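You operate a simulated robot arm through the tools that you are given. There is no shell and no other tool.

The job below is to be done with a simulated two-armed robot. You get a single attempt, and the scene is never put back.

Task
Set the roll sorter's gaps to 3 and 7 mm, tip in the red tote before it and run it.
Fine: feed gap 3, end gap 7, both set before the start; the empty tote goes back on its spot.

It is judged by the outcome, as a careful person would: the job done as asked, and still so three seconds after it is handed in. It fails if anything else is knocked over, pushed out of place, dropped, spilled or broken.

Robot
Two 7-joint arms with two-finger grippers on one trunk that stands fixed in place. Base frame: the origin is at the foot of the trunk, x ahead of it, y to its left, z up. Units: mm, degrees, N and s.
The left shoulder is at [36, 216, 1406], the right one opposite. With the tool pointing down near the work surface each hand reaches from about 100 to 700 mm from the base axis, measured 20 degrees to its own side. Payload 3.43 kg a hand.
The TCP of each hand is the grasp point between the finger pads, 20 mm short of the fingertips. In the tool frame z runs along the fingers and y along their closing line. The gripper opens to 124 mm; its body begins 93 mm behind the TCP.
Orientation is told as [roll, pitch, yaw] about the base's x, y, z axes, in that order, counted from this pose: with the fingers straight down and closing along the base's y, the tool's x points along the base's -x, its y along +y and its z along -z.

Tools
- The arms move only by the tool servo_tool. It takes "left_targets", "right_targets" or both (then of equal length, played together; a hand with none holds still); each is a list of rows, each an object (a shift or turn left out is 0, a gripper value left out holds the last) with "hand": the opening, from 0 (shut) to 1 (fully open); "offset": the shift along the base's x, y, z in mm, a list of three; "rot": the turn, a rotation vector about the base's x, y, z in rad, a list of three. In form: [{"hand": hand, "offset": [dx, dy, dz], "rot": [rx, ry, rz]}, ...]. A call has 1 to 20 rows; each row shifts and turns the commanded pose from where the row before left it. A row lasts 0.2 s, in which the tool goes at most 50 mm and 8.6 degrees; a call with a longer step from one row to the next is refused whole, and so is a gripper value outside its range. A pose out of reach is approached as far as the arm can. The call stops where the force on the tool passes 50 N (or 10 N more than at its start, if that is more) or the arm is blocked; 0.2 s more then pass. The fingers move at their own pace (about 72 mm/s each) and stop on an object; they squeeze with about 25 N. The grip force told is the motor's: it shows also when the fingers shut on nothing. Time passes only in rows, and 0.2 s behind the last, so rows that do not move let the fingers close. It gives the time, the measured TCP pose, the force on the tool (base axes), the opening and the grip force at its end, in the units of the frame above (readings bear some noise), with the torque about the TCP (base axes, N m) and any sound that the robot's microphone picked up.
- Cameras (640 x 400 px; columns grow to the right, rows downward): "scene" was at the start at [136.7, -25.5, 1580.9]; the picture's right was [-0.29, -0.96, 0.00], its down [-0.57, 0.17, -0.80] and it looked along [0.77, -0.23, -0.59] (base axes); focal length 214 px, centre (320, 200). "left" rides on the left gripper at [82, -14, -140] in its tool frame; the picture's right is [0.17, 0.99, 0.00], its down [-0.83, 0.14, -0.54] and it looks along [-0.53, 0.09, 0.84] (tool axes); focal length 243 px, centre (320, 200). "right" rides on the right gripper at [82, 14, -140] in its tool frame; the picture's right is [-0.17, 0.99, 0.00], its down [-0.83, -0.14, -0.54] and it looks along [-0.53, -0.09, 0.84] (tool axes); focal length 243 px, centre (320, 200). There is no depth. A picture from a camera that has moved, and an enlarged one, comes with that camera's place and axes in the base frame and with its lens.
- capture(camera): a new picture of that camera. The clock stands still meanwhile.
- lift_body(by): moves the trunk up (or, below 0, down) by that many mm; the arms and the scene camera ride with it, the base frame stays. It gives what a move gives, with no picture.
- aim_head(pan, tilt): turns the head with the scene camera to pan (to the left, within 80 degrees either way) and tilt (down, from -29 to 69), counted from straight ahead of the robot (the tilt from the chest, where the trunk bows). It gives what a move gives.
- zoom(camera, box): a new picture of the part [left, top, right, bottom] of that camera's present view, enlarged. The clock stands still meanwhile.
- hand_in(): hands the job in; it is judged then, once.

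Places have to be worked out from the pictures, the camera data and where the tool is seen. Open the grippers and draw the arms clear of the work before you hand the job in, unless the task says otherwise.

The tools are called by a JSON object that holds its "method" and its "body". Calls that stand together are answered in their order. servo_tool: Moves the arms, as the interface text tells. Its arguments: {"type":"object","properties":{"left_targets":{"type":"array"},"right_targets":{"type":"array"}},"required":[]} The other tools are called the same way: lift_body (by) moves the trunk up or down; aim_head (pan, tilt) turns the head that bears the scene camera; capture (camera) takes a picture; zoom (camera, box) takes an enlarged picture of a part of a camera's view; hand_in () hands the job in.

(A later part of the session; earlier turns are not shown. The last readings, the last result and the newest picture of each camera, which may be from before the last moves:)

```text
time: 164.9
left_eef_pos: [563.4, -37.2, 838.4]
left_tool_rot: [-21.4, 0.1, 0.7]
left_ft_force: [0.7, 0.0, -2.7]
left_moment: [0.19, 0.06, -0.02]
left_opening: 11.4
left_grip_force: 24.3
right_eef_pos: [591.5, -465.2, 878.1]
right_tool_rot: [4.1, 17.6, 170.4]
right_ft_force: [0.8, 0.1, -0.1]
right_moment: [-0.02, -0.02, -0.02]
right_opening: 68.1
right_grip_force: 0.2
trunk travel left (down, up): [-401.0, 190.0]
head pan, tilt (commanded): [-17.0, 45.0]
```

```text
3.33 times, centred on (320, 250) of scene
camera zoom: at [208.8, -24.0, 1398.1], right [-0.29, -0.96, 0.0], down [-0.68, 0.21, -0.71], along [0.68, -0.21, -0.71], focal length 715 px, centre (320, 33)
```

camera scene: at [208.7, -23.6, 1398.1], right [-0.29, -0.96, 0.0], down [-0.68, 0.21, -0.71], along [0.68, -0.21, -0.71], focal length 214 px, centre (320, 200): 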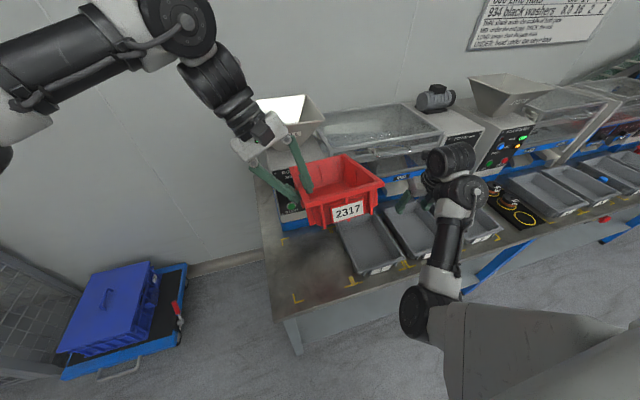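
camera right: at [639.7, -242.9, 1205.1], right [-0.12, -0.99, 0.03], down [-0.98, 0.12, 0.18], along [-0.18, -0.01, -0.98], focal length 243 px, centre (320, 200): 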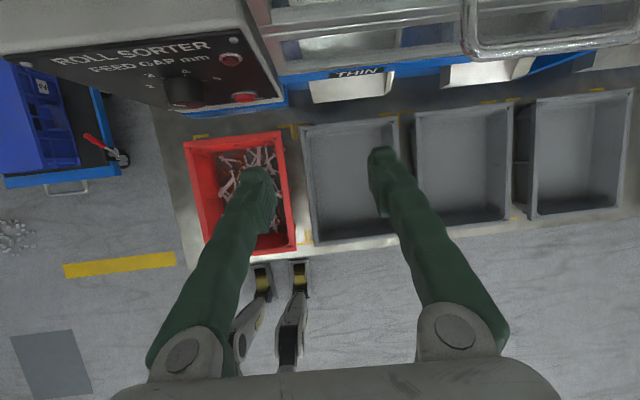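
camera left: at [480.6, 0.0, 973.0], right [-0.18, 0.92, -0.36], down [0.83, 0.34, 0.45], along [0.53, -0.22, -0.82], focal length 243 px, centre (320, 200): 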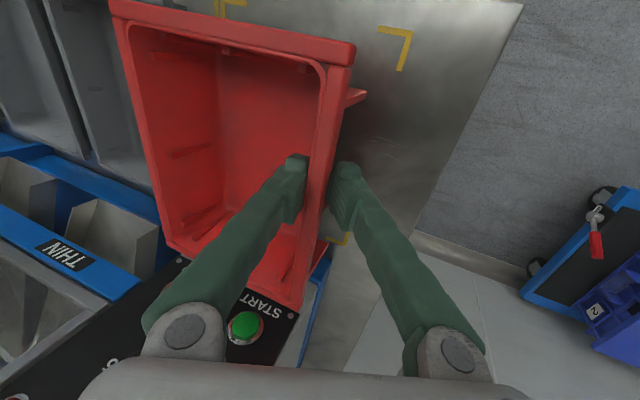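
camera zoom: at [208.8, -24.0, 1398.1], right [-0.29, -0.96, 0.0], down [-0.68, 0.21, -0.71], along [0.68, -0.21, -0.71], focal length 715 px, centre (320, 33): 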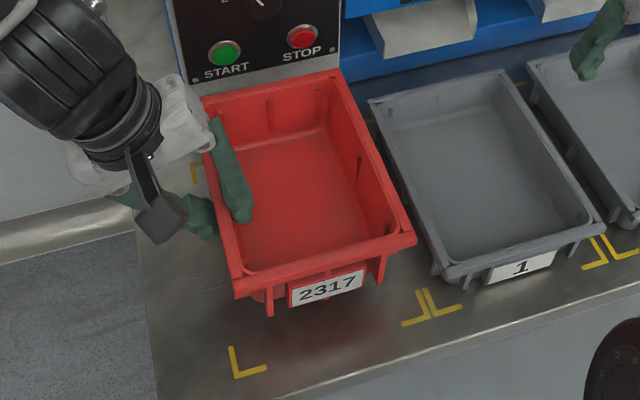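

Slightly right-low (≈2°) and 2 mm left; I correct both and lower to just above the bench.

{"method": "servo_tool", "body": {"left_targets": [{"hand": 0, "offset": [0, -1, -10], "rot": [-0.018, 0, -0.006]}, {"offset": [0, -1, -10], "rot": [-0.018, 0, -0.006]}, {"offset": [0, 0, -10]}, {"offset": [0, 0, -10]}, {"offset": [0, 0, -8]}, {"offset": [0, 0, 0]}]}}

{"method": "capture", "body": {"camera": "left"}}

{"method": "zoom", "body": {"camera": "scene", "box": [250, 190, 390, 310]}}

```text
time: 166.3
left_eef_pos: [563.5, -40.9, 789.9]
left_tool_rot: [-23.6, 0.2, 0.0]
left_ft_force: [0.0, 0.9, -2.4]
left_moment: [0.2, 0.07, 0.01]
left_opening: 11.6
left_grip_force: 25.2
right_eef_pos: [591.8, -463.8, 877.7]
right_tool_rot: [4.2, 17.5, 170.4]
right_ft_force: [-0.7, -0.4, 0.3]
right_moment: [0.02, 0.01, 0.01]
right_opening: 68.0
right_grip_force: 0.1
trunk travel left (down, up): [-401.0, 190.0]
head pan, tilt (commanded): [-17.0, 45.0]
```

```text
taken
camera left: at [482.7, 2.8, 924.3], right [-0.17, 0.9, -0.39], down [0.83, 0.34, 0.44], along [0.53, -0.25, -0.81], focal length 243 px, centre (320, 200)
```

left: 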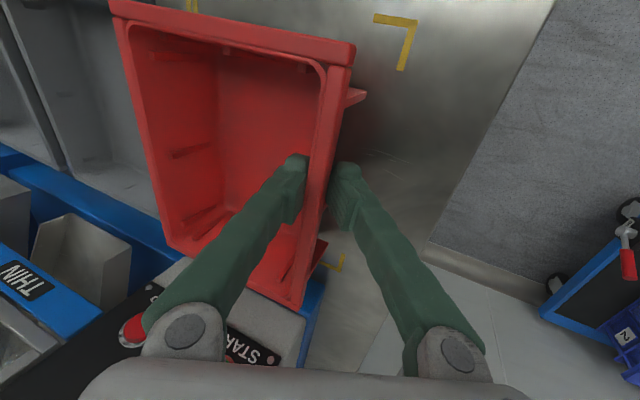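

```text
3.33 times, centred on (320, 250) of scene
camera zoom: at [208.9, -23.9, 1398.1], right [-0.29, -0.96, 0.0], down [-0.68, 0.21, -0.71], along [0.68, -0.21, -0.71], focal length 715 px, centre (320, 33)
```

zoom: 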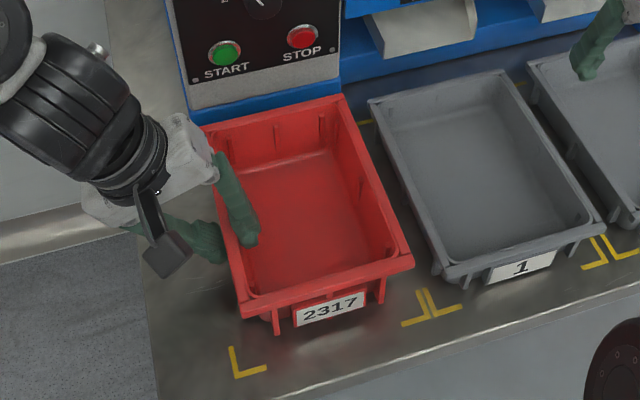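

The tote is within a couple of millimetres of its original place. I lower in 3 mm steps until it touches.

{"method": "servo_tool", "body": {"left_targets": [{"hand": 0, "offset": [-0.5, 0, -3]}, {"offset": [-0.5, 0.5, -3]}, {"offset": [-0.5, 0.5, -2]}, {"offset": [0, 0, 0]}]}}

{"method": "servo_tool", "body": {"left_targets": [{"hand": 0, "offset": [0, 0, -1.5]}, {"offset": [0, 0, -1.5]}, {"offset": [0, 0, 0]}]}}

```text
time: 167.3
left_eef_pos: [562.5, -39.0, 783.0]
left_tool_rot: [-23.5, 0.0, 0.0]
left_ft_force: [5.4, 1.6, 16.6]
left_moment: [0.07, -0.07, 0.01]
left_opening: 10.8
left_grip_force: 25.2
right_eef_pos: [590.2, -463.8, 877.6]
right_tool_rot: [4.2, 17.6, 170.5]
right_ft_force: [0.5, -0.1, -0.1]
right_moment: [0.0, 0.02, -0.01]
right_opening: 68.1
right_grip_force: 0.2
trunk travel left (down, up): [-401.0, 190.0]
head pan, tilt (commanded): [-17.0, 45.0]
```

```text
time: 168.1
left_eef_pos: [561.3, -38.7, 778.3]
left_tool_rot: [-23.5, 0.0, -0.2]
left_ft_force: [2.7, 2.4, 16.2]
left_moment: [0.06, 0.04, -0.03]
left_opening: 9.9
left_grip_force: 25.4
right_eef_pos: [591.8, -464.7, 877.5]
right_tool_rot: [4.2, 17.5, 170.4]
right_ft_force: [0.4, -0.5, -0.2]
right_moment: [0.02, 0.02, -0.03]
right_opening: 68.0
right_grip_force: 0.0
trunk travel left (down, up): [-401.0, 190.0]
head pan, tilt (commanded): [-17.0, 45.0]
```

It's down on the bench (upward 16 N). I ease off 2 mm, open the fingers gradually and check.

{"method": "servo_tool", "body": {"left_targets": [{"hand": 0, "offset": [0, 0, 1.5]}, {"hand": 0.15}, {"hand": 0.3}, {"hand": 0.45}, {"hand": 0.45}]}}

{"method": "capture", "body": {"camera": "left"}}

{"method": "zoom", "body": {"camera": "scene", "box": [250, 190, 390, 310]}}

```text
time: 169.3
left_eef_pos: [562.0, -38.9, 780.5]
left_tool_rot: [-23.5, 0.1, -0.1]
left_ft_force: [-0.4, 1.0, -0.3]
left_moment: [-0.02, 0.02, -0.02]
left_opening: 55.8
left_grip_force: 0.0
right_eef_pos: [591.4, -464.9, 877.4]
right_tool_rot: [4.2, 17.5, 170.4]
right_ft_force: [-0.3, 0.4, -0.4]
right_moment: [0.01, 0.05, -0.01]
right_opening: 68.0
right_grip_force: 0.1
trunk travel left (down, up): [-401.0, 190.0]
head pan, tilt (commanded): [-17.0, 45.0]
```

```text
taken
camera left: at [480.6, 3.7, 913.6], right [-0.17, 0.9, -0.39], down [0.83, 0.34, 0.44], along [0.53, -0.25, -0.81], focal length 243 px, centre (320, 200)
```

left: 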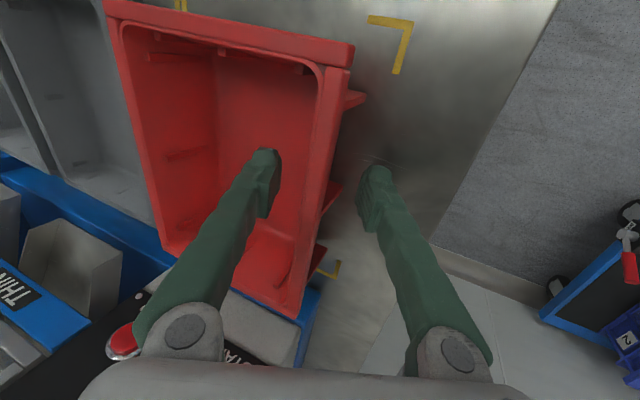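

```text
3.33 times, centred on (320, 250) of scene
camera zoom: at [208.7, -23.9, 1398.1], right [-0.29, -0.96, 0.0], down [-0.68, 0.21, -0.71], along [0.68, -0.21, -0.71], focal length 715 px, centre (320, 33)
```

zoom: 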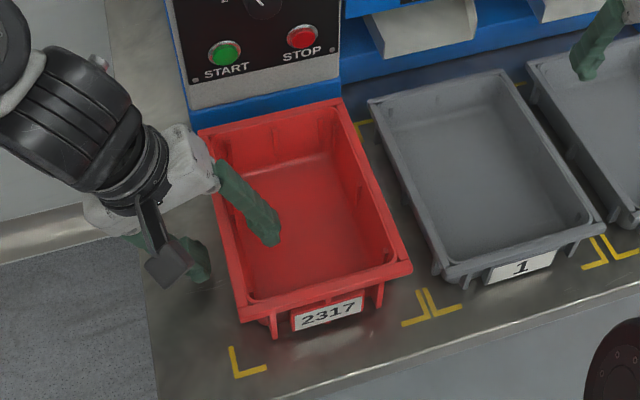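

The tote sits on its spot and the fingers are clear of it. I lift the left hand straight up, then level it and pitch it forward to use closed fingertips for the START button.

{"method": "servo_tool", "body": {"left_targets": [{"hand": 0.45, "offset": [0, 2, 10]}, {"offset": [0, 2, 15]}, {"offset": [0, 0, 20]}, {"offset": [0, 0, 25]}, {"offset": [0, 0, 25]}, {"offset": [0, 0, 25]}, {"offset": [0, 0, 20]}, {"offset": [0, 0, 0]}]}}

{"method": "capture", "body": {"camera": "scene"}}

{"method": "capture", "body": {"camera": "left"}}

```text
time: 171.1
left_eef_pos: [562.4, -36.1, 919.9]
left_tool_rot: [-23.4, 0.2, -0.1]
left_ft_force: [0.5, 0.8, -0.8]
left_moment: [-0.01, 0.03, 0.02]
left_opening: 56.1
left_grip_force: 0.1
right_eef_pos: [591.3, -464.9, 877.3]
right_tool_rot: [4.3, 17.5, 170.4]
right_ft_force: [-0.3, 0.1, 0.3]
right_moment: [-0.01, 0.02, -0.01]
right_opening: 68.2
right_grip_force: 0.0
trunk travel left (down, up): [-401.0, 190.0]
head pan, tilt (commanded): [-17.0, 45.0]
```

```text
taken
camera scene: at [209.0, -23.8, 1398.1], right [-0.29, -0.96, 0.0], down [-0.68, 0.21, -0.71], along [0.68, -0.21, -0.71], focal length 214 px, centre (320, 200)
```

scene: 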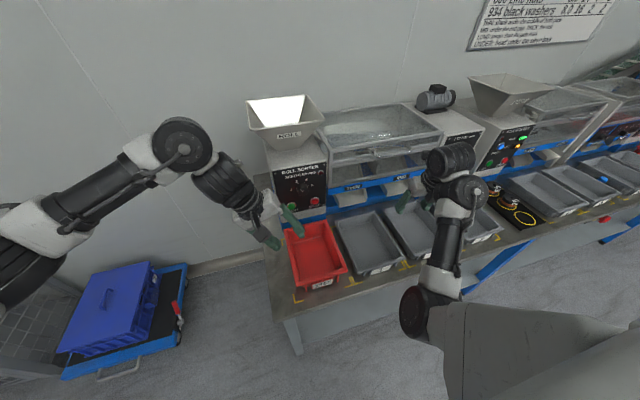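

```text
taken
camera left: at [480.3, 7.0, 1053.9], right [-0.17, 0.9, -0.39], down [0.83, 0.34, 0.44], along [0.53, -0.25, -0.81], focal length 243 px, centre (320, 200)
```

left: 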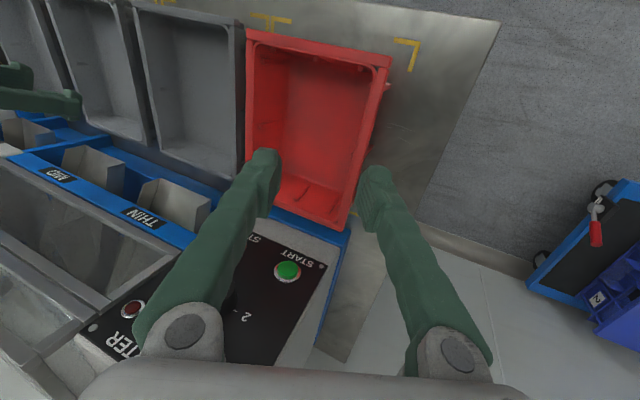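

The tote is free. I check its placement against the yellow marks and that both knobs still read 3 and 7.

{"method": "zoom", "body": {"camera": "scene", "box": [265, 205, 375, 310]}}

{"method": "zoom", "body": {"camera": "left", "box": [220, 0, 430, 240]}}

{"method": "zoom", "body": {"camera": "scene", "box": [265, 155, 345, 215]}}

{"method": "zoom", "body": {"camera": "scene", "box": [440, 115, 500, 165]}}

```text
3.81 times, centred on (320, 258) of scene
camera zoom: at [209.0, -23.8, 1398.1], right [-0.29, -0.96, 0.0], down [-0.68, 0.21, -0.71], along [0.68, -0.21, -0.71], focal length 817 px, centre (320, -19)
```

zoom: 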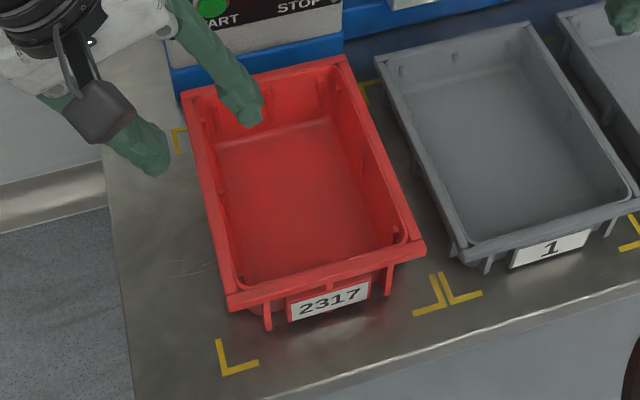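

```text
1.67 times, centred on (325, 120) of left
camera zoom: at [480.3, 7.0, 1053.9], right [-0.17, 0.9, -0.39], down [0.83, 0.34, 0.44], along [0.53, -0.25, -0.81], focal length 404 px, centre (312, 333)
```

zoom: 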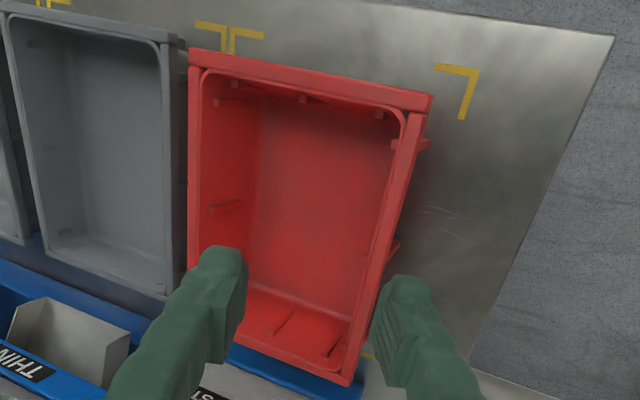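

```text
6.67 times, centred on (305, 185) of scene
camera zoom: at [209.0, -23.8, 1398.1], right [-0.29, -0.96, 0.0], down [-0.68, 0.21, -0.71], along [0.68, -0.21, -0.71], focal length 1430 px, centre (420, 300)
```

zoom: 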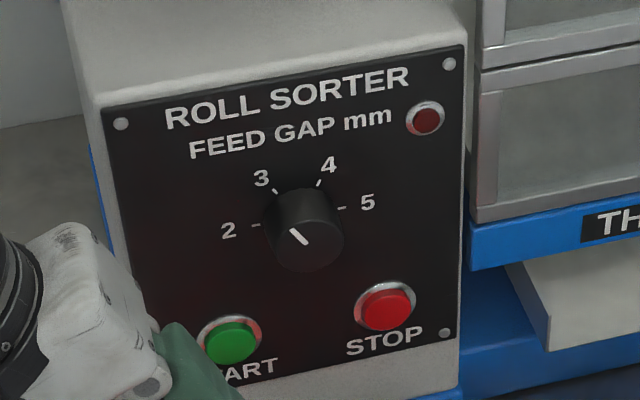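

```text
8.00 times, centred on (470, 140) of scene
camera zoom: at [209.0, -23.8, 1398.1], right [-0.29, -0.96, 0.0], down [-0.68, 0.21, -0.71], along [0.68, -0.21, -0.71], focal length 1716 px, centre (-880, 680)
```

zoom: 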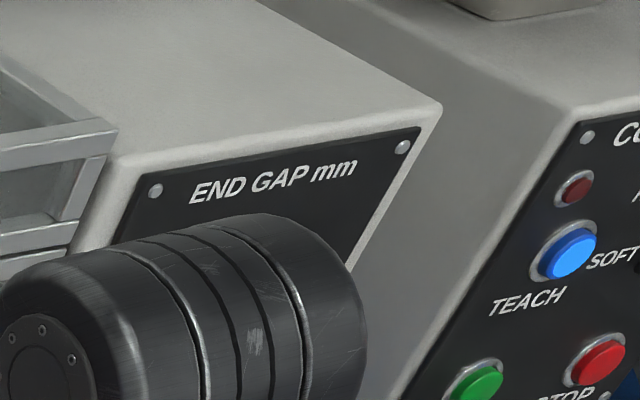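

The tote stands on its spot within ~3 mm of where it was, and FEED still reads 3. I now roll the left hand upright, close its fingers, and pitch it forward in front of START.

{"method": "servo_tool", "body": {"left_targets": [{"hand": 0, "offset": [0, -10, 3], "rot": [0.1, 0, 0]}, {"offset": [0, -10, 3], "rot": [0.1, 0, 0]}, {"offset": [0, -10, 3], "rot": [0.1, 0, 0]}, {"offset": [0, -10, 3], "rot": [0.108, 0, 0]}, {"offset": [5, 0, 0], "rot": [0, -0.1, 0]}, {"offset": [5, 0, 0], "rot": [0, -0.1, 0]}, {"offset": [5, 0, -3], "rot": [0, -0.11, 0]}, {"offset": [5, 0, -5], "rot": [0, -0.11, 0]}, {"offset": [5, 0, -5], "rot": [0, -0.11, 0]}, {"offset": [5, 0, -8], "rot": [0, -0.11, 0]}, {"offset": [5, 0, -8], "rot": [0, -0.11, 0]}, {"offset": [5, 0, -8], "rot": [0, -0.11, 0]}, {"offset": [0, 0, 0]}]}}

{"method": "capture", "body": {"camera": "scene"}}

{"method": "capture", "body": {"camera": "left"}}

```text
time: 173.9
left_eef_pos: [653.6, -88.5, 880.8]
left_tool_rot: [-0.2, -49.2, -0.1]
left_ft_force: [-0.1, -0.9, -0.2]
left_moment: [0.0, 0.01, -0.01]
left_opening: 0.0
left_grip_force: 25.2
left hand out of reach, approached as far as the arm can: row 6, 7, 8, 9, 10
right_eef_pos: [590.8, -464.5, 877.8]
right_tool_rot: [4.1, 17.5, 170.4]
right_ft_force: [-0.3, -0.3, 0.3]
right_moment: [0.0, 0.03, 0.0]
right_opening: 68.1
right_grip_force: 0.0
trunk travel left (down, up): [-401.0, 190.0]
head pan, tilt (commanded): [-17.0, 45.0]
```

```text
taken
camera scene: at [208.5, -24.1, 1398.2], right [-0.29, -0.96, 0.0], down [-0.68, 0.21, -0.71], along [0.68, -0.21, -0.71], focal length 214 px, centre (320, 200)
```

scene: 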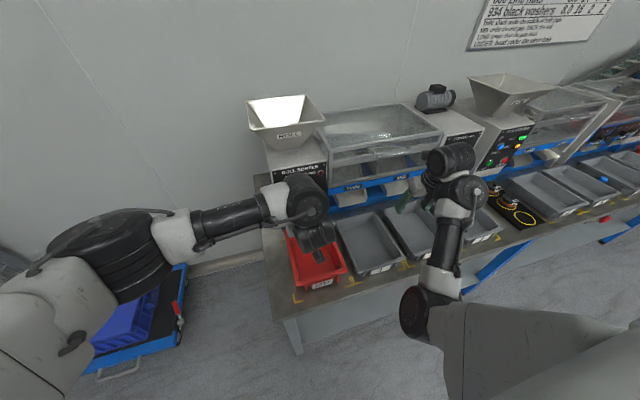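

```text
taken
camera left: at [494.1, -102.6, 910.4], right [-0.11, 0.99, -0.13], down [0.13, 0.14, 0.98], along [0.98, 0.09, -0.15], focal length 243 px, centre (320, 200)
```

left: 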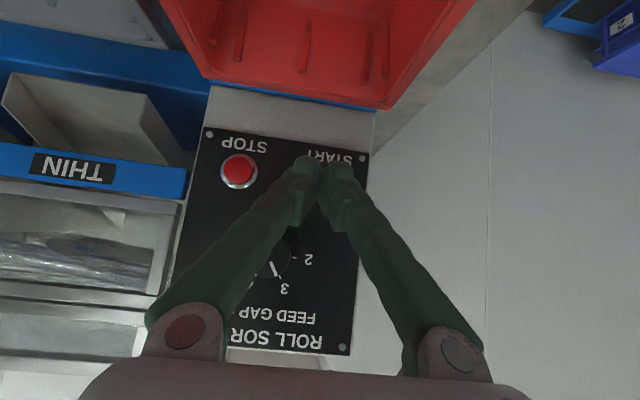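

The closed fingertips are in front of START. Before pressing I double-check the FEED pointer from this close view.

{"method": "zoom", "body": {"camera": "left", "box": [200, 120, 380, 360]}}

{"method": "zoom", "body": {"camera": "left", "box": [245, 230, 325, 300]}}

```text
1.67 times, centred on (290, 240) of left
camera zoom: at [494.1, -102.6, 910.4], right [-0.11, 0.99, -0.13], down [0.13, 0.14, 0.98], along [0.98, 0.09, -0.15], focal length 404 px, centre (370, 133)
```

zoom: 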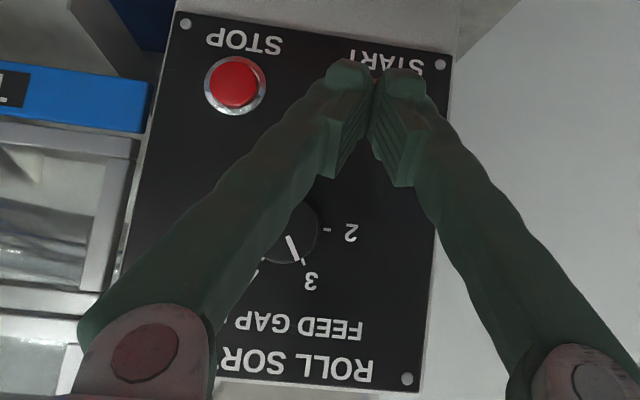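

```text
5.71 times, centred on (285, 265) of left
camera zoom: at [494.1, -102.6, 910.4], right [-0.11, 0.99, -0.13], down [0.13, 0.14, 0.98], along [0.98, 0.09, -0.15], focal length 1386 px, centre (520, -171)
```

zoom: 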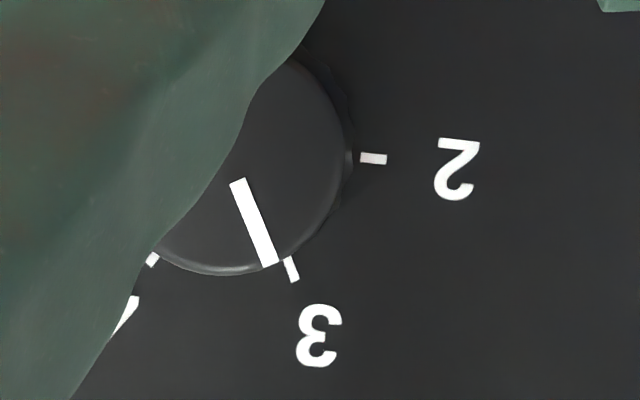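

FEED pointer is parallel to the 3 tick within about 1°. Now I align with START and approach in small steps.

{"method": "servo_tool", "body": {"left_targets": [{"hand": 0, "offset": [0, 5, -4]}, {"offset": [5, 5, -4]}, {"offset": [10, 0, 0]}, {"offset": [10, 0, 0]}, {"offset": [0, 0, 0]}]}}

{"method": "capture", "body": {"camera": "left"}}

{"method": "zoom", "body": {"camera": "scene", "box": [265, 160, 345, 230]}}

```text
time: 175.1
left_eef_pos: [677.5, -77.5, 873.0]
left_tool_rot: [0.1, -49.1, 0.0]
left_ft_force: [-0.7, -0.4, 0.3]
left_moment: [0.01, 0.0, 0.03]
left_opening: 0.2
left_grip_force: 24.9
right_eef_pos: [590.4, -464.7, 876.8]
right_tool_rot: [4.2, 17.4, 170.4]
right_ft_force: [0.5, -0.1, -0.5]
right_moment: [0.01, -0.04, 0.0]
right_opening: 68.4
right_grip_force: 0.0
trunk travel left (down, up): [-401.0, 190.0]
head pan, tilt (commanded): [-17.0, 45.0]
```

```text
taken
camera left: at [519.3, -91.4, 902.9], right [-0.11, 0.99, -0.13], down [0.14, 0.14, 0.98], along [0.98, 0.09, -0.15], focal length 243 px, centre (320, 200)
```

left: 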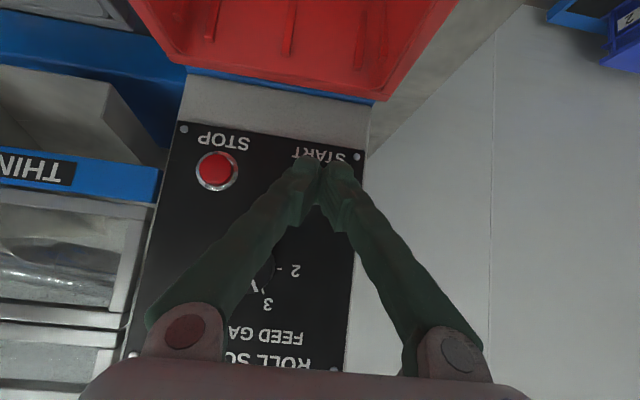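

```text
5.71 times, centred on (305, 195) of scene
camera zoom: at [208.6, -24.1, 1398.1], right [-0.29, -0.96, 0.0], down [-0.68, 0.21, -0.71], along [0.68, -0.21, -0.71], focal length 1226 px, centre (406, 229)
```

zoom: 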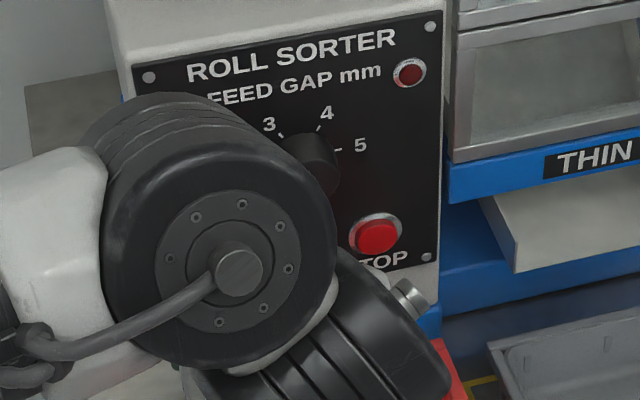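

Geometry says the fingertip is lined up with START's centre, ~18 mm away. I advance in small steps and watch the force and sound.

{"method": "servo_tool", "body": {"left_targets": [{"hand": 0, "offset": [5, 0, 0]}, {"offset": [5, 0, 0]}, {"offset": [4, 0, 0]}, {"offset": [3, 0, 0]}, {"offset": [0, 0, 0]}]}}

```text
time: 176.3
left_eef_pos: [695.4, -77.5, 870.9]
left_tool_rot: [-0.1, -49.1, 0.1]
left_ft_force: [-0.8, 0.3, 0.3]
left_moment: [0.02, 0.0, 0.0]
left_opening: 0.0
left_grip_force: 25.6
right_eef_pos: [592.6, -464.7, 877.6]
right_tool_rot: [4.1, 17.5, 170.5]
right_ft_force: [0.5, 0.6, 0.1]
right_moment: [-0.01, -0.02, 0.0]
right_opening: 68.2
right_grip_force: 0.1
trunk travel left (down, up): [-401.0, 190.0]
head pan, tilt (commanded): [-17.0, 45.0]
```

{"method": "servo_tool", "body": {"left_targets": [{"hand": 0, "offset": [2, 0, 0]}, {"offset": [2, 0, 0]}, {"offset": [2, 0, 0]}, {"offset": [0, 0, 0]}]}}

{"method": "capture", "body": {"camera": "left"}}

```text
time: 177.3
left_eef_pos: [701.1, -78.9, 872.6]
left_tool_rot: [0.0, -49.1, 0.1]
left_ft_force: [-0.7, 0.2, 0.6]
left_moment: [-0.02, -0.01, 0.0]
left_opening: 0.0
left_grip_force: 25.2
right_eef_pos: [591.3, -463.6, 877.1]
right_tool_rot: [4.3, 17.5, 170.3]
right_ft_force: [0.9, 0.0, 0.6]
right_moment: [0.0, -0.03, -0.01]
right_opening: 68.3
right_grip_force: 0.1
trunk travel left (down, up): [-401.0, 190.0]
head pan, tilt (commanded): [-17.0, 45.0]
```

```text
taken
camera left: at [541.9, -91.9, 902.2], right [-0.11, 0.99, -0.13], down [0.14, 0.14, 0.98], along [0.98, 0.09, -0.15], focal length 243 px, centre (320, 200)
```

left: 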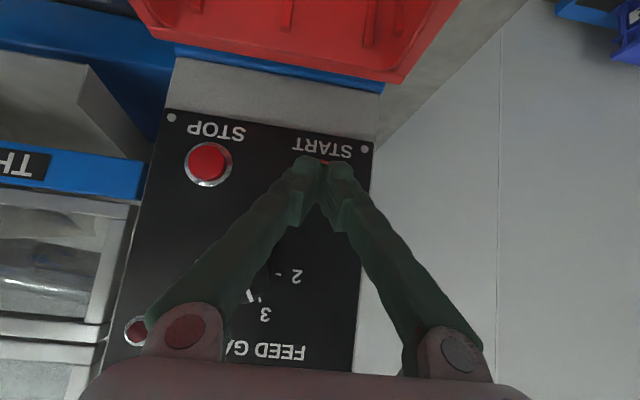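

{"method": "servo_tool", "body": {"left_targets": [{"hand": 0, "offset": [2, 0, 0]}, {"offset": [2, 0, 0]}, {"offset": [2, 0, 0]}, {"offset": [0, 0, 0]}]}}

```text
time: 178.3
left_eef_pos: [705.5, -77.7, 873.9]
left_tool_rot: [-0.1, -49.1, -0.1]
left_ft_force: [-3.4, -1.6, 2.3]
left_moment: [0.02, -0.06, -0.02]
left_opening: 6.1
left_grip_force: 34.5
right_eef_pos: [591.4, -465.1, 877.6]
right_tool_rot: [4.2, 17.6, 170.4]
right_ft_force: [-0.2, 0.6, 0.4]
right_moment: [0.03, 0.03, -0.02]
right_opening: 68.2
right_grip_force: 0.0
trunk travel left (down, up): [-401.0, 190.0]
head pan, tilt (commanded): [-17.0, 45.0]
heard: click
```

A click was heard. I back straight off and look at the machine's lamp and rolls.

{"method": "servo_tool", "body": {"left_targets": [{"hand": 0, "offset": [-5, 0, 0]}, {"offset": [-10, 0, 2]}, {"offset": [-15, 0, 5]}, {"offset": [-15, 0, 8]}, {"offset": [0, 0, 0]}]}}

{"method": "capture", "body": {"camera": "left"}}

{"method": "capture", "body": {"camera": "scene"}}

```text
time: 179.5
left_eef_pos: [662.0, -78.8, 888.6]
left_tool_rot: [-0.1, -49.2, 0.0]
left_ft_force: [0.1, -0.3, 0.6]
left_moment: [0.01, 0.01, 0.0]
left_opening: 0.0
left_grip_force: 34.7
right_eef_pos: [592.6, -463.4, 877.5]
right_tool_rot: [4.2, 17.6, 170.4]
right_ft_force: [-0.1, -0.1, 0.1]
right_moment: [0.02, 0.0, -0.03]
right_opening: 67.9
right_grip_force: 0.0
trunk travel left (down, up): [-401.0, 190.0]
head pan, tilt (commanded): [-17.0, 45.0]
```

```text
taken
camera left: at [502.7, -92.2, 917.9], right [-0.11, 0.99, -0.13], down [0.14, 0.14, 0.98], along [0.98, 0.09, -0.15], focal length 243 px, centre (320, 200)
```

left: 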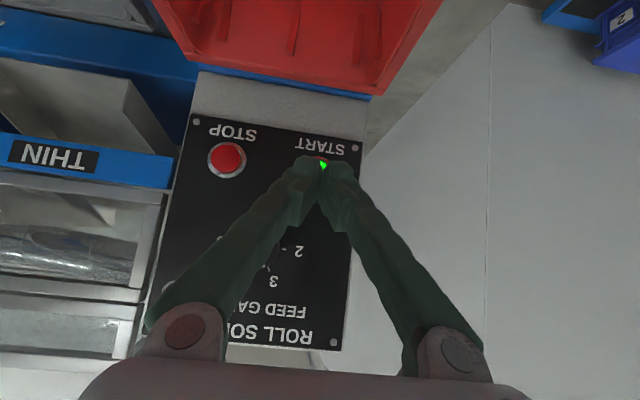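

```text
taken
camera scene: at [208.9, -23.9, 1398.1], right [-0.29, -0.96, 0.0], down [-0.68, 0.21, -0.71], along [0.68, -0.21, -0.71], focal length 214 px, centre (320, 200)
```

scene: 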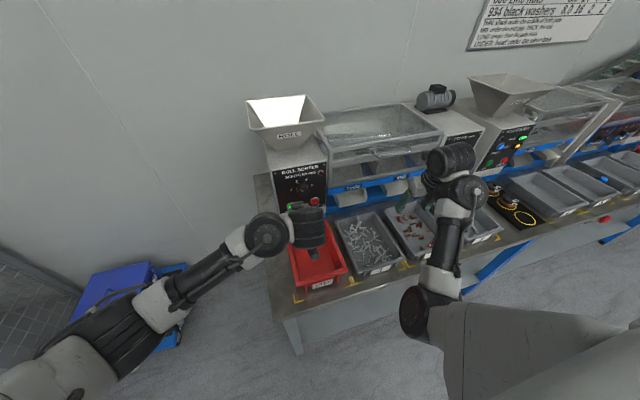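

START is lit and pieces are already arriving in totes 1 and 2. I wait with the arms still a moment and watch it run.

{"method": "servo_tool", "body": {"left_targets": [{"offset": [-5, 0, 8]}, {"offset": [-5, 0, 8]}, {"offset": [0, 0, 0]}, {"offset": [0, 0, 0]}, {"offset": [0, 0, 0]}, {"offset": [0, 0, 0]}, {"offset": [0, 0, 0]}, {"offset": [0, 0, 0]}, {"offset": [0, 0, 0]}, {"offset": [0, 0, 0]}]}}

{"method": "zoom", "body": {"camera": "scene", "box": [240, 80, 520, 300]}}

{"method": "capture", "body": {"camera": "right"}}

```text
time: 181.7
left_eef_pos: [652.4, -78.7, 904.9]
left_tool_rot: [-0.2, -49.1, 0.0]
left_ft_force: [0.0, 0.4, 0.2]
left_moment: [0.02, -0.01, 0.04]
left_opening: 0.0
left_grip_force: 34.9
right_eef_pos: [591.5, -464.9, 878.1]
right_tool_rot: [4.1, 17.5, 170.3]
right_ft_force: [-0.4, 0.2, -0.4]
right_moment: [0.02, 0.0, 0.03]
right_opening: 68.2
right_grip_force: 0.1
trunk travel left (down, up): [-401.0, 190.0]
head pan, tilt (commanded): [-17.0, 45.0]
```

```text
1.82 times, centred on (380, 190) of scene
camera zoom: at [208.7, -23.9, 1398.1], right [-0.29, -0.96, 0.0], down [-0.68, 0.21, -0.71], along [0.68, -0.21, -0.71], focal length 390 px, centre (211, 218)
```

zoom: 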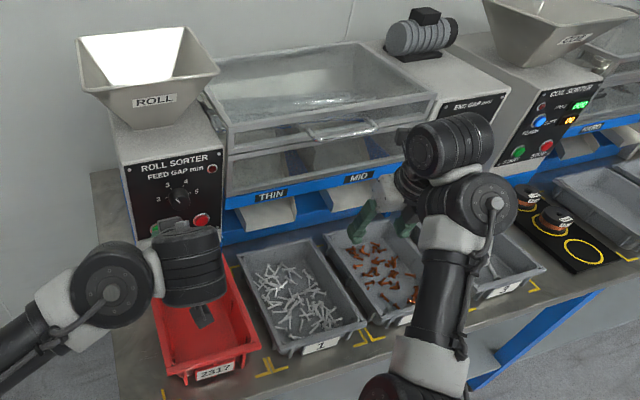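

```text
taken
camera right: at [627.7, -473.3, 1036.5], right [-0.34, -0.94, 0.02], down [-0.91, 0.33, 0.25], along [-0.24, 0.07, -0.97], focal length 243 px, centre (320, 200)
```

right: 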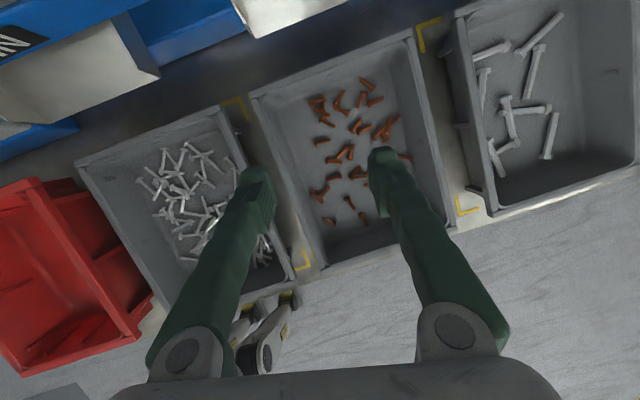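

The machine is sorting: thin pieces in tote 1, copper ones in 2, thick ones in 3. I withdraw the left hand up and back meanwhile, opening its gripper.

{"method": "servo_tool", "body": {"left_targets": [{"hand": 0.3, "offset": [-10, 5, 15], "rot": [0, 0.06, 0]}, {"offset": [-10, 5, 20], "rot": [0, 0.06, 0]}, {"offset": [-10, 8, 20], "rot": [0, 0.06, 0]}, {"offset": [-10, 10, 20], "rot": [0, 0.06, 0]}, {"offset": [-10, 12, 20], "rot": [0, 0.06, 0]}, {"offset": [-8, 15, 20], "rot": [0, 0.06, 0]}, {"offset": [-8, 15, 20], "rot": [0, 0.06, 0]}, {"offset": [-5, 15, 20], "rot": [0, 0.06, 0]}, {"offset": [0, 15, 20], "rot": [0, 0.06, 0]}, {"offset": [0, 15, 20], "rot": [0, 0.06, 0]}, {"offset": [0, 15, 15], "rot": [0, 0.06, 0]}, {"offset": [0, 0, 0]}]}}

{"method": "capture", "body": {"camera": "scene"}}

{"method": "capture", "body": {"camera": "left"}}

```text
time: 184.3
left_eef_pos: [691.7, 19.5, 950.3]
left_tool_rot: [-0.1, -11.3, 0.0]
left_ft_force: [0.2, 0.0, 0.2]
left_moment: [-0.02, -0.01, 0.0]
left_opening: 37.5
left_grip_force: 0.1
left hand out of reach, approached as far as the arm can: row 5, 6, 7, 8, 9, 10, 11
right_eef_pos: [590.8, -464.4, 877.6]
right_tool_rot: [4.2, 17.5, 170.4]
right_ft_force: [-0.5, -0.4, 0.1]
right_moment: [-0.01, 0.02, 0.02]
right_opening: 68.3
right_grip_force: 0.1
trunk travel left (down, up): [-401.0, 190.0]
head pan, tilt (commanded): [-17.0, 45.0]
```

```text
taken
camera scene: at [208.3, -23.9, 1398.2], right [-0.29, -0.96, 0.0], down [-0.68, 0.21, -0.71], along [0.68, -0.21, -0.71], focal length 214 px, centre (320, 200)
```

scene: 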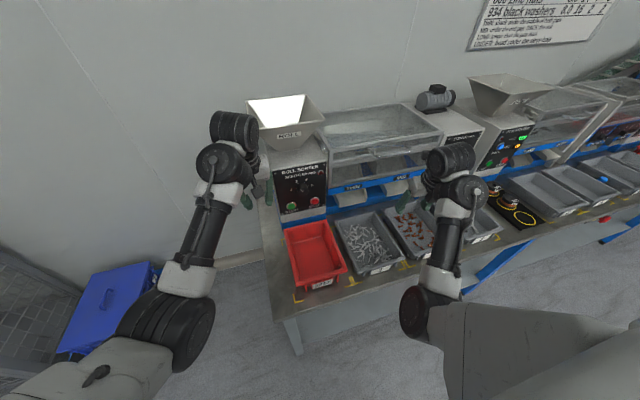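

```text
taken
camera left: at [584.1, 6.6, 1071.0], right [-0.16, 0.99, -0.03], down [0.71, 0.14, 0.69], along [0.69, 0.09, -0.72], focal length 243 px, centre (320, 200)
```

left: 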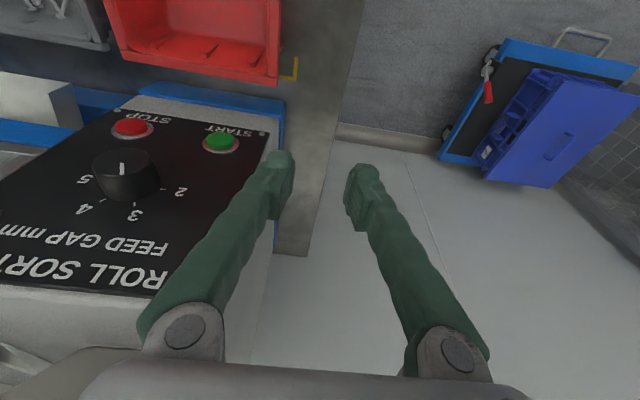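

The left hand is beside the machine's front-left, clear of it. I ease it further left in small steps, then back.

{"method": "servo_tool", "body": {"left_targets": [{"hand": 0.3, "offset": [-4, 10, 2], "rot": [0, -0.02, 0]}, {"offset": [-4, 10, 2], "rot": [0, -0.02, 0]}, {"offset": [-4, 10, 2], "rot": [0, -0.02, 0]}, {"offset": [-4, 10, 2], "rot": [0, -0.02, 0]}, {"offset": [-4, 10, 2], "rot": [0, -0.02, 0]}, {"offset": [-4, 10, 2], "rot": [0, -0.02, 0]}, {"offset": [-4, 10, 2], "rot": [0, -0.02, 0]}, {"offset": [-4, 10, 2], "rot": [0, -0.02, 0]}, {"offset": [-4, 10, 2], "rot": [0, -0.02, 0]}, {"offset": [-4, 10, 2], "rot": [0, -0.02, 0]}, {"offset": [0, 0, 0]}]}}

{"method": "zoom", "body": {"camera": "scene", "box": [200, 80, 520, 310]}}

{"method": "capture", "body": {"camera": "right"}}

```text
time: 186.7
left_eef_pos: [651.4, 123.0, 946.7]
left_tool_rot: [-0.1, -23.0, 0.1]
left_ft_force: [-0.1, 0.3, -0.3]
left_moment: [0.0, 0.0, -0.01]
left_opening: 37.1
left_grip_force: 0.1
left hand out of reach, approached as far as the arm can: row 2, 3, 4, 5, 7
right_eef_pos: [591.9, -464.5, 878.1]
right_tool_rot: [4.3, 17.5, 170.4]
right_ft_force: [0.0, -0.3, 0.4]
right_moment: [0.01, 0.04, 0.01]
right_opening: 68.2
right_grip_force: 0.2
trunk travel left (down, up): [-401.0, 190.0]
head pan, tilt (commanded): [-17.0, 45.0]
```

```text
1.74 times, centred on (360, 195) of scene
camera zoom: at [208.9, -24.0, 1398.1], right [-0.29, -0.96, 0.0], down [-0.68, 0.21, -0.71], along [0.68, -0.21, -0.71], focal length 373 px, centre (250, 209)
```

zoom: 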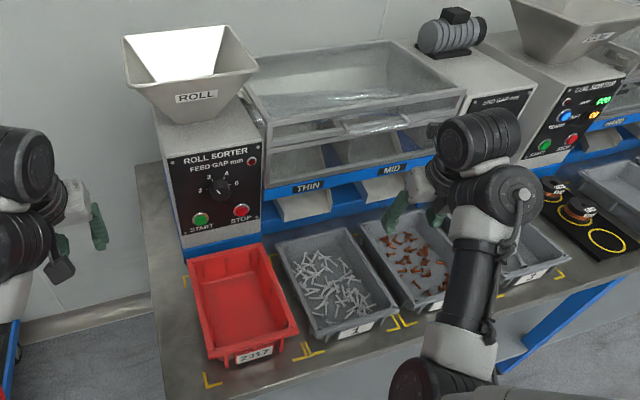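

```text
taken
camera right: at [627.8, -473.3, 1036.3], right [-0.34, -0.94, 0.02], down [-0.91, 0.33, 0.25], along [-0.24, 0.07, -0.97], focal length 243 px, centre (320, 200)
```

right: 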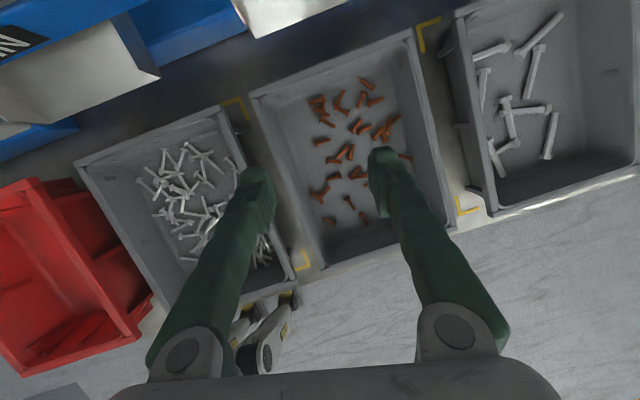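

The sort seems complete, unchanged for several seconds. I zoom on the panels, hopper and rolls to check the final state.

{"method": "zoom", "body": {"camera": "scene", "box": [265, 150, 345, 220]}}

{"method": "zoom", "body": {"camera": "scene", "box": [240, 85, 450, 190]}}

{"method": "zoom", "body": {"camera": "scene", "box": [260, 205, 420, 305]}}

```text
5.71 times, centred on (305, 185) of scene
camera zoom: at [208.9, -24.0, 1398.1], right [-0.29, -0.96, 0.0], down [-0.68, 0.21, -0.71], along [0.68, -0.21, -0.71], focal length 1226 px, centre (406, 286)
```

zoom: 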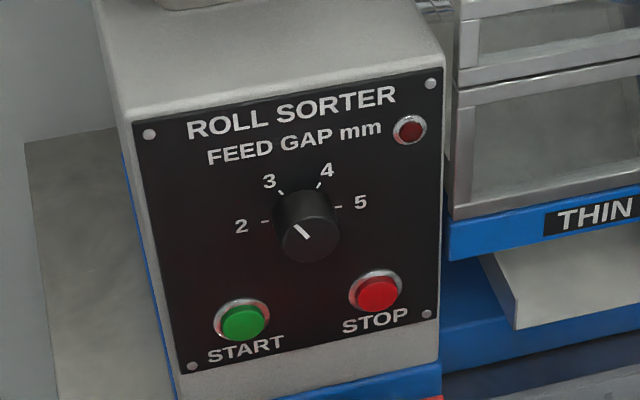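

```text
3.05 times, centred on (345, 138) of scene
camera zoom: at [208.9, -24.0, 1398.1], right [-0.29, -0.96, 0.0], down [-0.68, 0.21, -0.71], along [0.68, -0.21, -0.71], focal length 654 px, centre (244, 390)
```

zoom: 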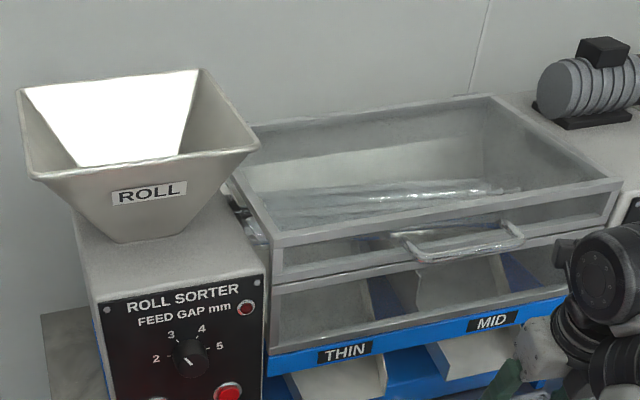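

```text
4.00 times, centred on (340, 255) of scene
camera zoom: at [208.9, -24.0, 1398.1], right [-0.29, -0.96, 0.0], down [-0.68, 0.21, -0.71], along [0.68, -0.21, -0.71], focal length 858 px, centre (240, -20)
```

zoom: 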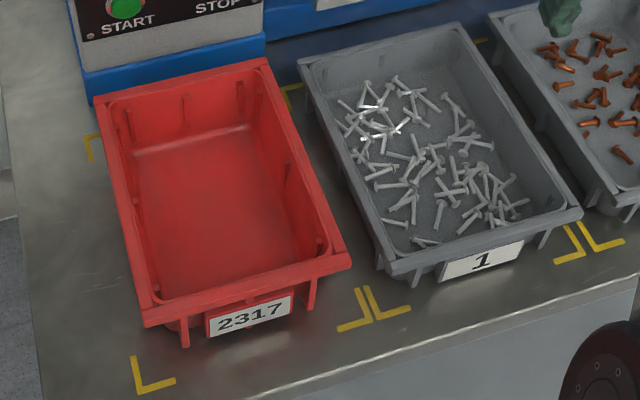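

Everything has been sorted, hopper empty, START lamp off, FEED on 3 and the red tote on its marks. I now draw the right hand up and away in slow steps, opening both grippers.

{"method": "servo_tool", "body": {"right_targets": [{"offset": [0, -3, 8], "rot": [0, -0.02, 0]}, {"offset": [0, -3, 8], "rot": [0, -0.02, 0]}, {"offset": [0, -3, 8], "rot": [0, -0.02, 0]}, {"offset": [0, -3, 8], "rot": [0, -0.02, 0]}, {"offset": [0, -3, 8], "rot": [0, -0.02, 0]}, {"offset": [0, -3, 8], "rot": [0, -0.02, 0]}, {"offset": [0, -3, 8], "rot": [0, -0.02, 0]}, {"offset": [0, -3, 8], "rot": [0, -0.02, 0]}, {"offset": [0, -3, 8], "rot": [0, -0.02, 0]}, {"offset": [0, -3, 8], "rot": [0, -0.02, 0]}, {"offset": [0, 0, 0]}]}}

{"method": "capture", "body": {"camera": "scene"}}

```text
time: 187.6
left_eef_pos: [651.7, 123.5, 946.7]
left_tool_rot: [-0.2, -22.8, 0.2]
left_ft_force: [-0.8, 0.2, -0.1]
left_moment: [-0.02, -0.02, 0.0]
left_opening: 37.3
left_grip_force: 0.1
right_eef_pos: [619.4, -441.9, 921.7]
right_tool_rot: [10.6, 22.2, -179.6]
right_ft_force: [0.0, -0.2, -0.8]
right_moment: [0.02, 0.01, 0.01]
right_opening: 68.3
right_grip_force: 0.1
right hand out of reach, approached as far as the arm can: row 2, 4
trunk travel left (down, up): [-401.0, 190.0]
head pan, tilt (commanded): [-17.0, 45.0]
stopped in row 4 (right hand): the arm was blocked; the commanded pose is now the measured one
```

```text
taken
camera scene: at [208.6, -23.9, 1398.1], right [-0.29, -0.96, 0.0], down [-0.68, 0.21, -0.71], along [0.68, -0.21, -0.71], focal length 214 px, centre (320, 200)
```

scene: 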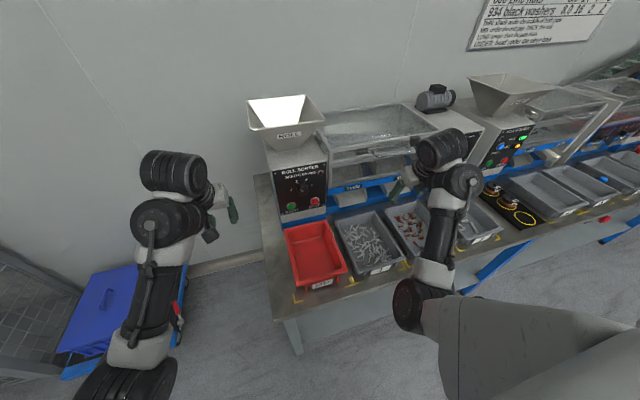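

Rather than push the right wrist at its limit, I raise the trunk, which lifts both hands clear of the bench together.

{"method": "lift_body", "body": {"by": 120}}

{"method": "capture", "body": {"camera": "scene"}}

```text
time: 189.1
left_eef_pos: [651.4, 123.8, 1065.3]
left_tool_rot: [-0.1, -22.7, 0.1]
left_ft_force: [-0.1, -0.1, 0.1]
left_moment: [0.0, -0.01, -0.02]
left_opening: 36.9
left_grip_force: 0.0
right_eef_pos: [619.8, -441.5, 1039.2]
right_tool_rot: [10.2, 22.2, -179.7]
right_ft_force: [1.2, -0.4, 0.0]
right_moment: [0.01, 0.01, 0.0]
right_opening: 68.4
right_grip_force: 0.1
trunk travel left (down, up): [-521.0, 70.0]
head pan, tilt (commanded): [-17.0, 45.0]
```

```text
taken
camera scene: at [157.4, -23.9, 1532.4], right [-0.29, -0.96, 0.0], down [-0.68, 0.21, -0.71], along [0.68, -0.21, -0.71], focal length 214 px, centre (320, 200)
```

scene: 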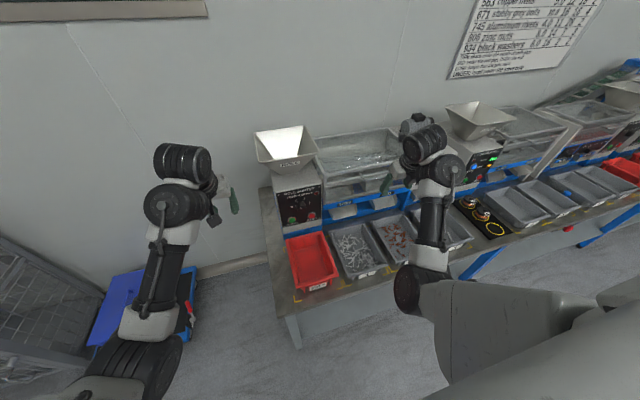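

Both hands are well above the bench. I ease the right hand a little back and outward with small steps, easing its yaw off the limit.

{"method": "servo_tool", "body": {"right_targets": [{"offset": [0, -4, 0], "rot": [0.01, 0, -0.03]}, {"offset": [0, -6, 0], "rot": [0.015, 0, -0.04]}, {"offset": [-2, -8, 0], "rot": [0.015, 0, -0.04]}, {"offset": [-3, -8, 0], "rot": [0.015, 0, -0.04]}, {"offset": [-4, -8, 0], "rot": [0.015, 0, -0.04]}, {"offset": [-5, -8, 0], "rot": [0.015, 0, -0.04]}, {"offset": [0, 0, 0]}]}}

```text
time: 190.7
left_eef_pos: [652.6, 122.4, 1067.1]
left_tool_rot: [-0.2, -22.9, 0.2]
left_ft_force: [0.1, 0.5, 0.3]
left_moment: [-0.02, 0.0, 0.0]
left_opening: 37.1
left_grip_force: 0.1
right_eef_pos: [604.8, -484.5, 1039.9]
right_tool_rot: [5.1, 21.6, 165.2]
right_ft_force: [0.2, 0.4, 0.2]
right_moment: [-0.01, 0.02, 0.0]
right_opening: 68.0
right_grip_force: 0.0
trunk travel left (down, up): [-521.0, 70.0]
head pan, tilt (commanded): [-17.0, 45.0]
```

That tracks exactly. I continue pulling the right hand back, and the left hand further left/back, opening both grippers fully.

{"method": "servo_tool", "body": {"left_targets": [{"hand": 0.6, "offset": [-3, 8, 3]}, {"hand": 0.8, "offset": [-3, 8, 3]}, {"hand": 1.0, "offset": [-3, 8, 3]}, {"offset": [-3, 8, 3]}, {"offset": [-3, 8, 3]}, {"offset": [-3, 8, 3]}, {"offset": [-3, 8, 3]}, {"offset": [-3, 8, 3]}, {"offset": [0, 0, 0]}], "right_targets": [{"hand": 0.6, "offset": [-6, -4, 0]}, {"hand": 0.8, "offset": [-6, -4, 0]}, {"hand": 1.0, "offset": [-6, -4, 0]}, {"offset": [-6, -4, 0]}, {"offset": [-6, -4, 0]}, {"offset": [-6, -4, 0]}, {"offset": [-6, -4, 0]}, {"offset": [-6, -4, 0]}, {"offset": [0, 0, 0]}]}}

{"method": "capture", "body": {"camera": "scene"}}

{"method": "zoom", "body": {"camera": "scene", "box": [240, 110, 480, 310]}}

```text
time: 192.7
left_eef_pos: [626.1, 181.1, 1075.4]
left_tool_rot: [-0.3, -22.9, 0.1]
left_ft_force: [0.4, -0.1, 1.2]
left_moment: [0.0, -0.01, 0.01]
left_opening: 124.1
left_grip_force: 0.1
left hand out of reach, approached as far as the arm can: row 6, 7, 8
right_eef_pos: [557.4, -515.9, 1040.3]
right_tool_rot: [5.2, 21.5, 165.1]
right_ft_force: [0.2, -0.5, -0.1]
right_moment: [0.01, -0.02, 0.03]
right_opening: 124.3
right_grip_force: 0.0
trunk travel left (down, up): [-521.0, 70.0]
head pan, tilt (commanded): [-17.0, 45.0]
```

```text
taken
camera scene: at [157.4, -24.0, 1532.6], right [-0.29, -0.96, 0.0], down [-0.68, 0.21, -0.71], along [0.68, -0.21, -0.71], focal length 214 px, centre (320, 200)
```

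scene: 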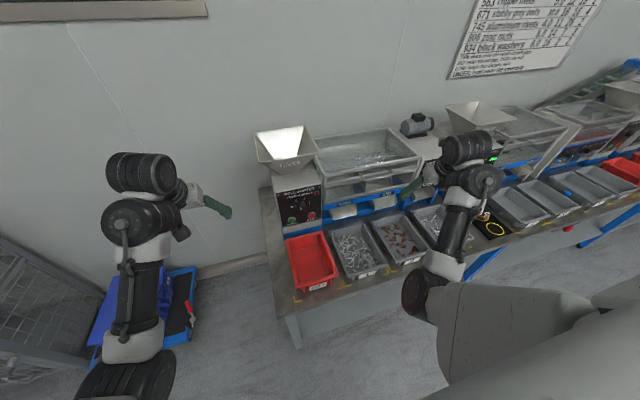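

```text
2.00 times, centred on (360, 210) of scene
camera zoom: at [157.4, -24.0, 1532.6], right [-0.29, -0.96, 0.0], down [-0.68, 0.21, -0.71], along [0.68, -0.21, -0.71], focal length 429 px, centre (240, 180)
```

zoom: 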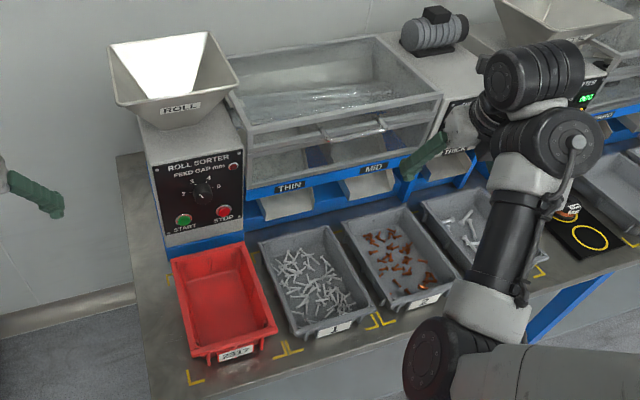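

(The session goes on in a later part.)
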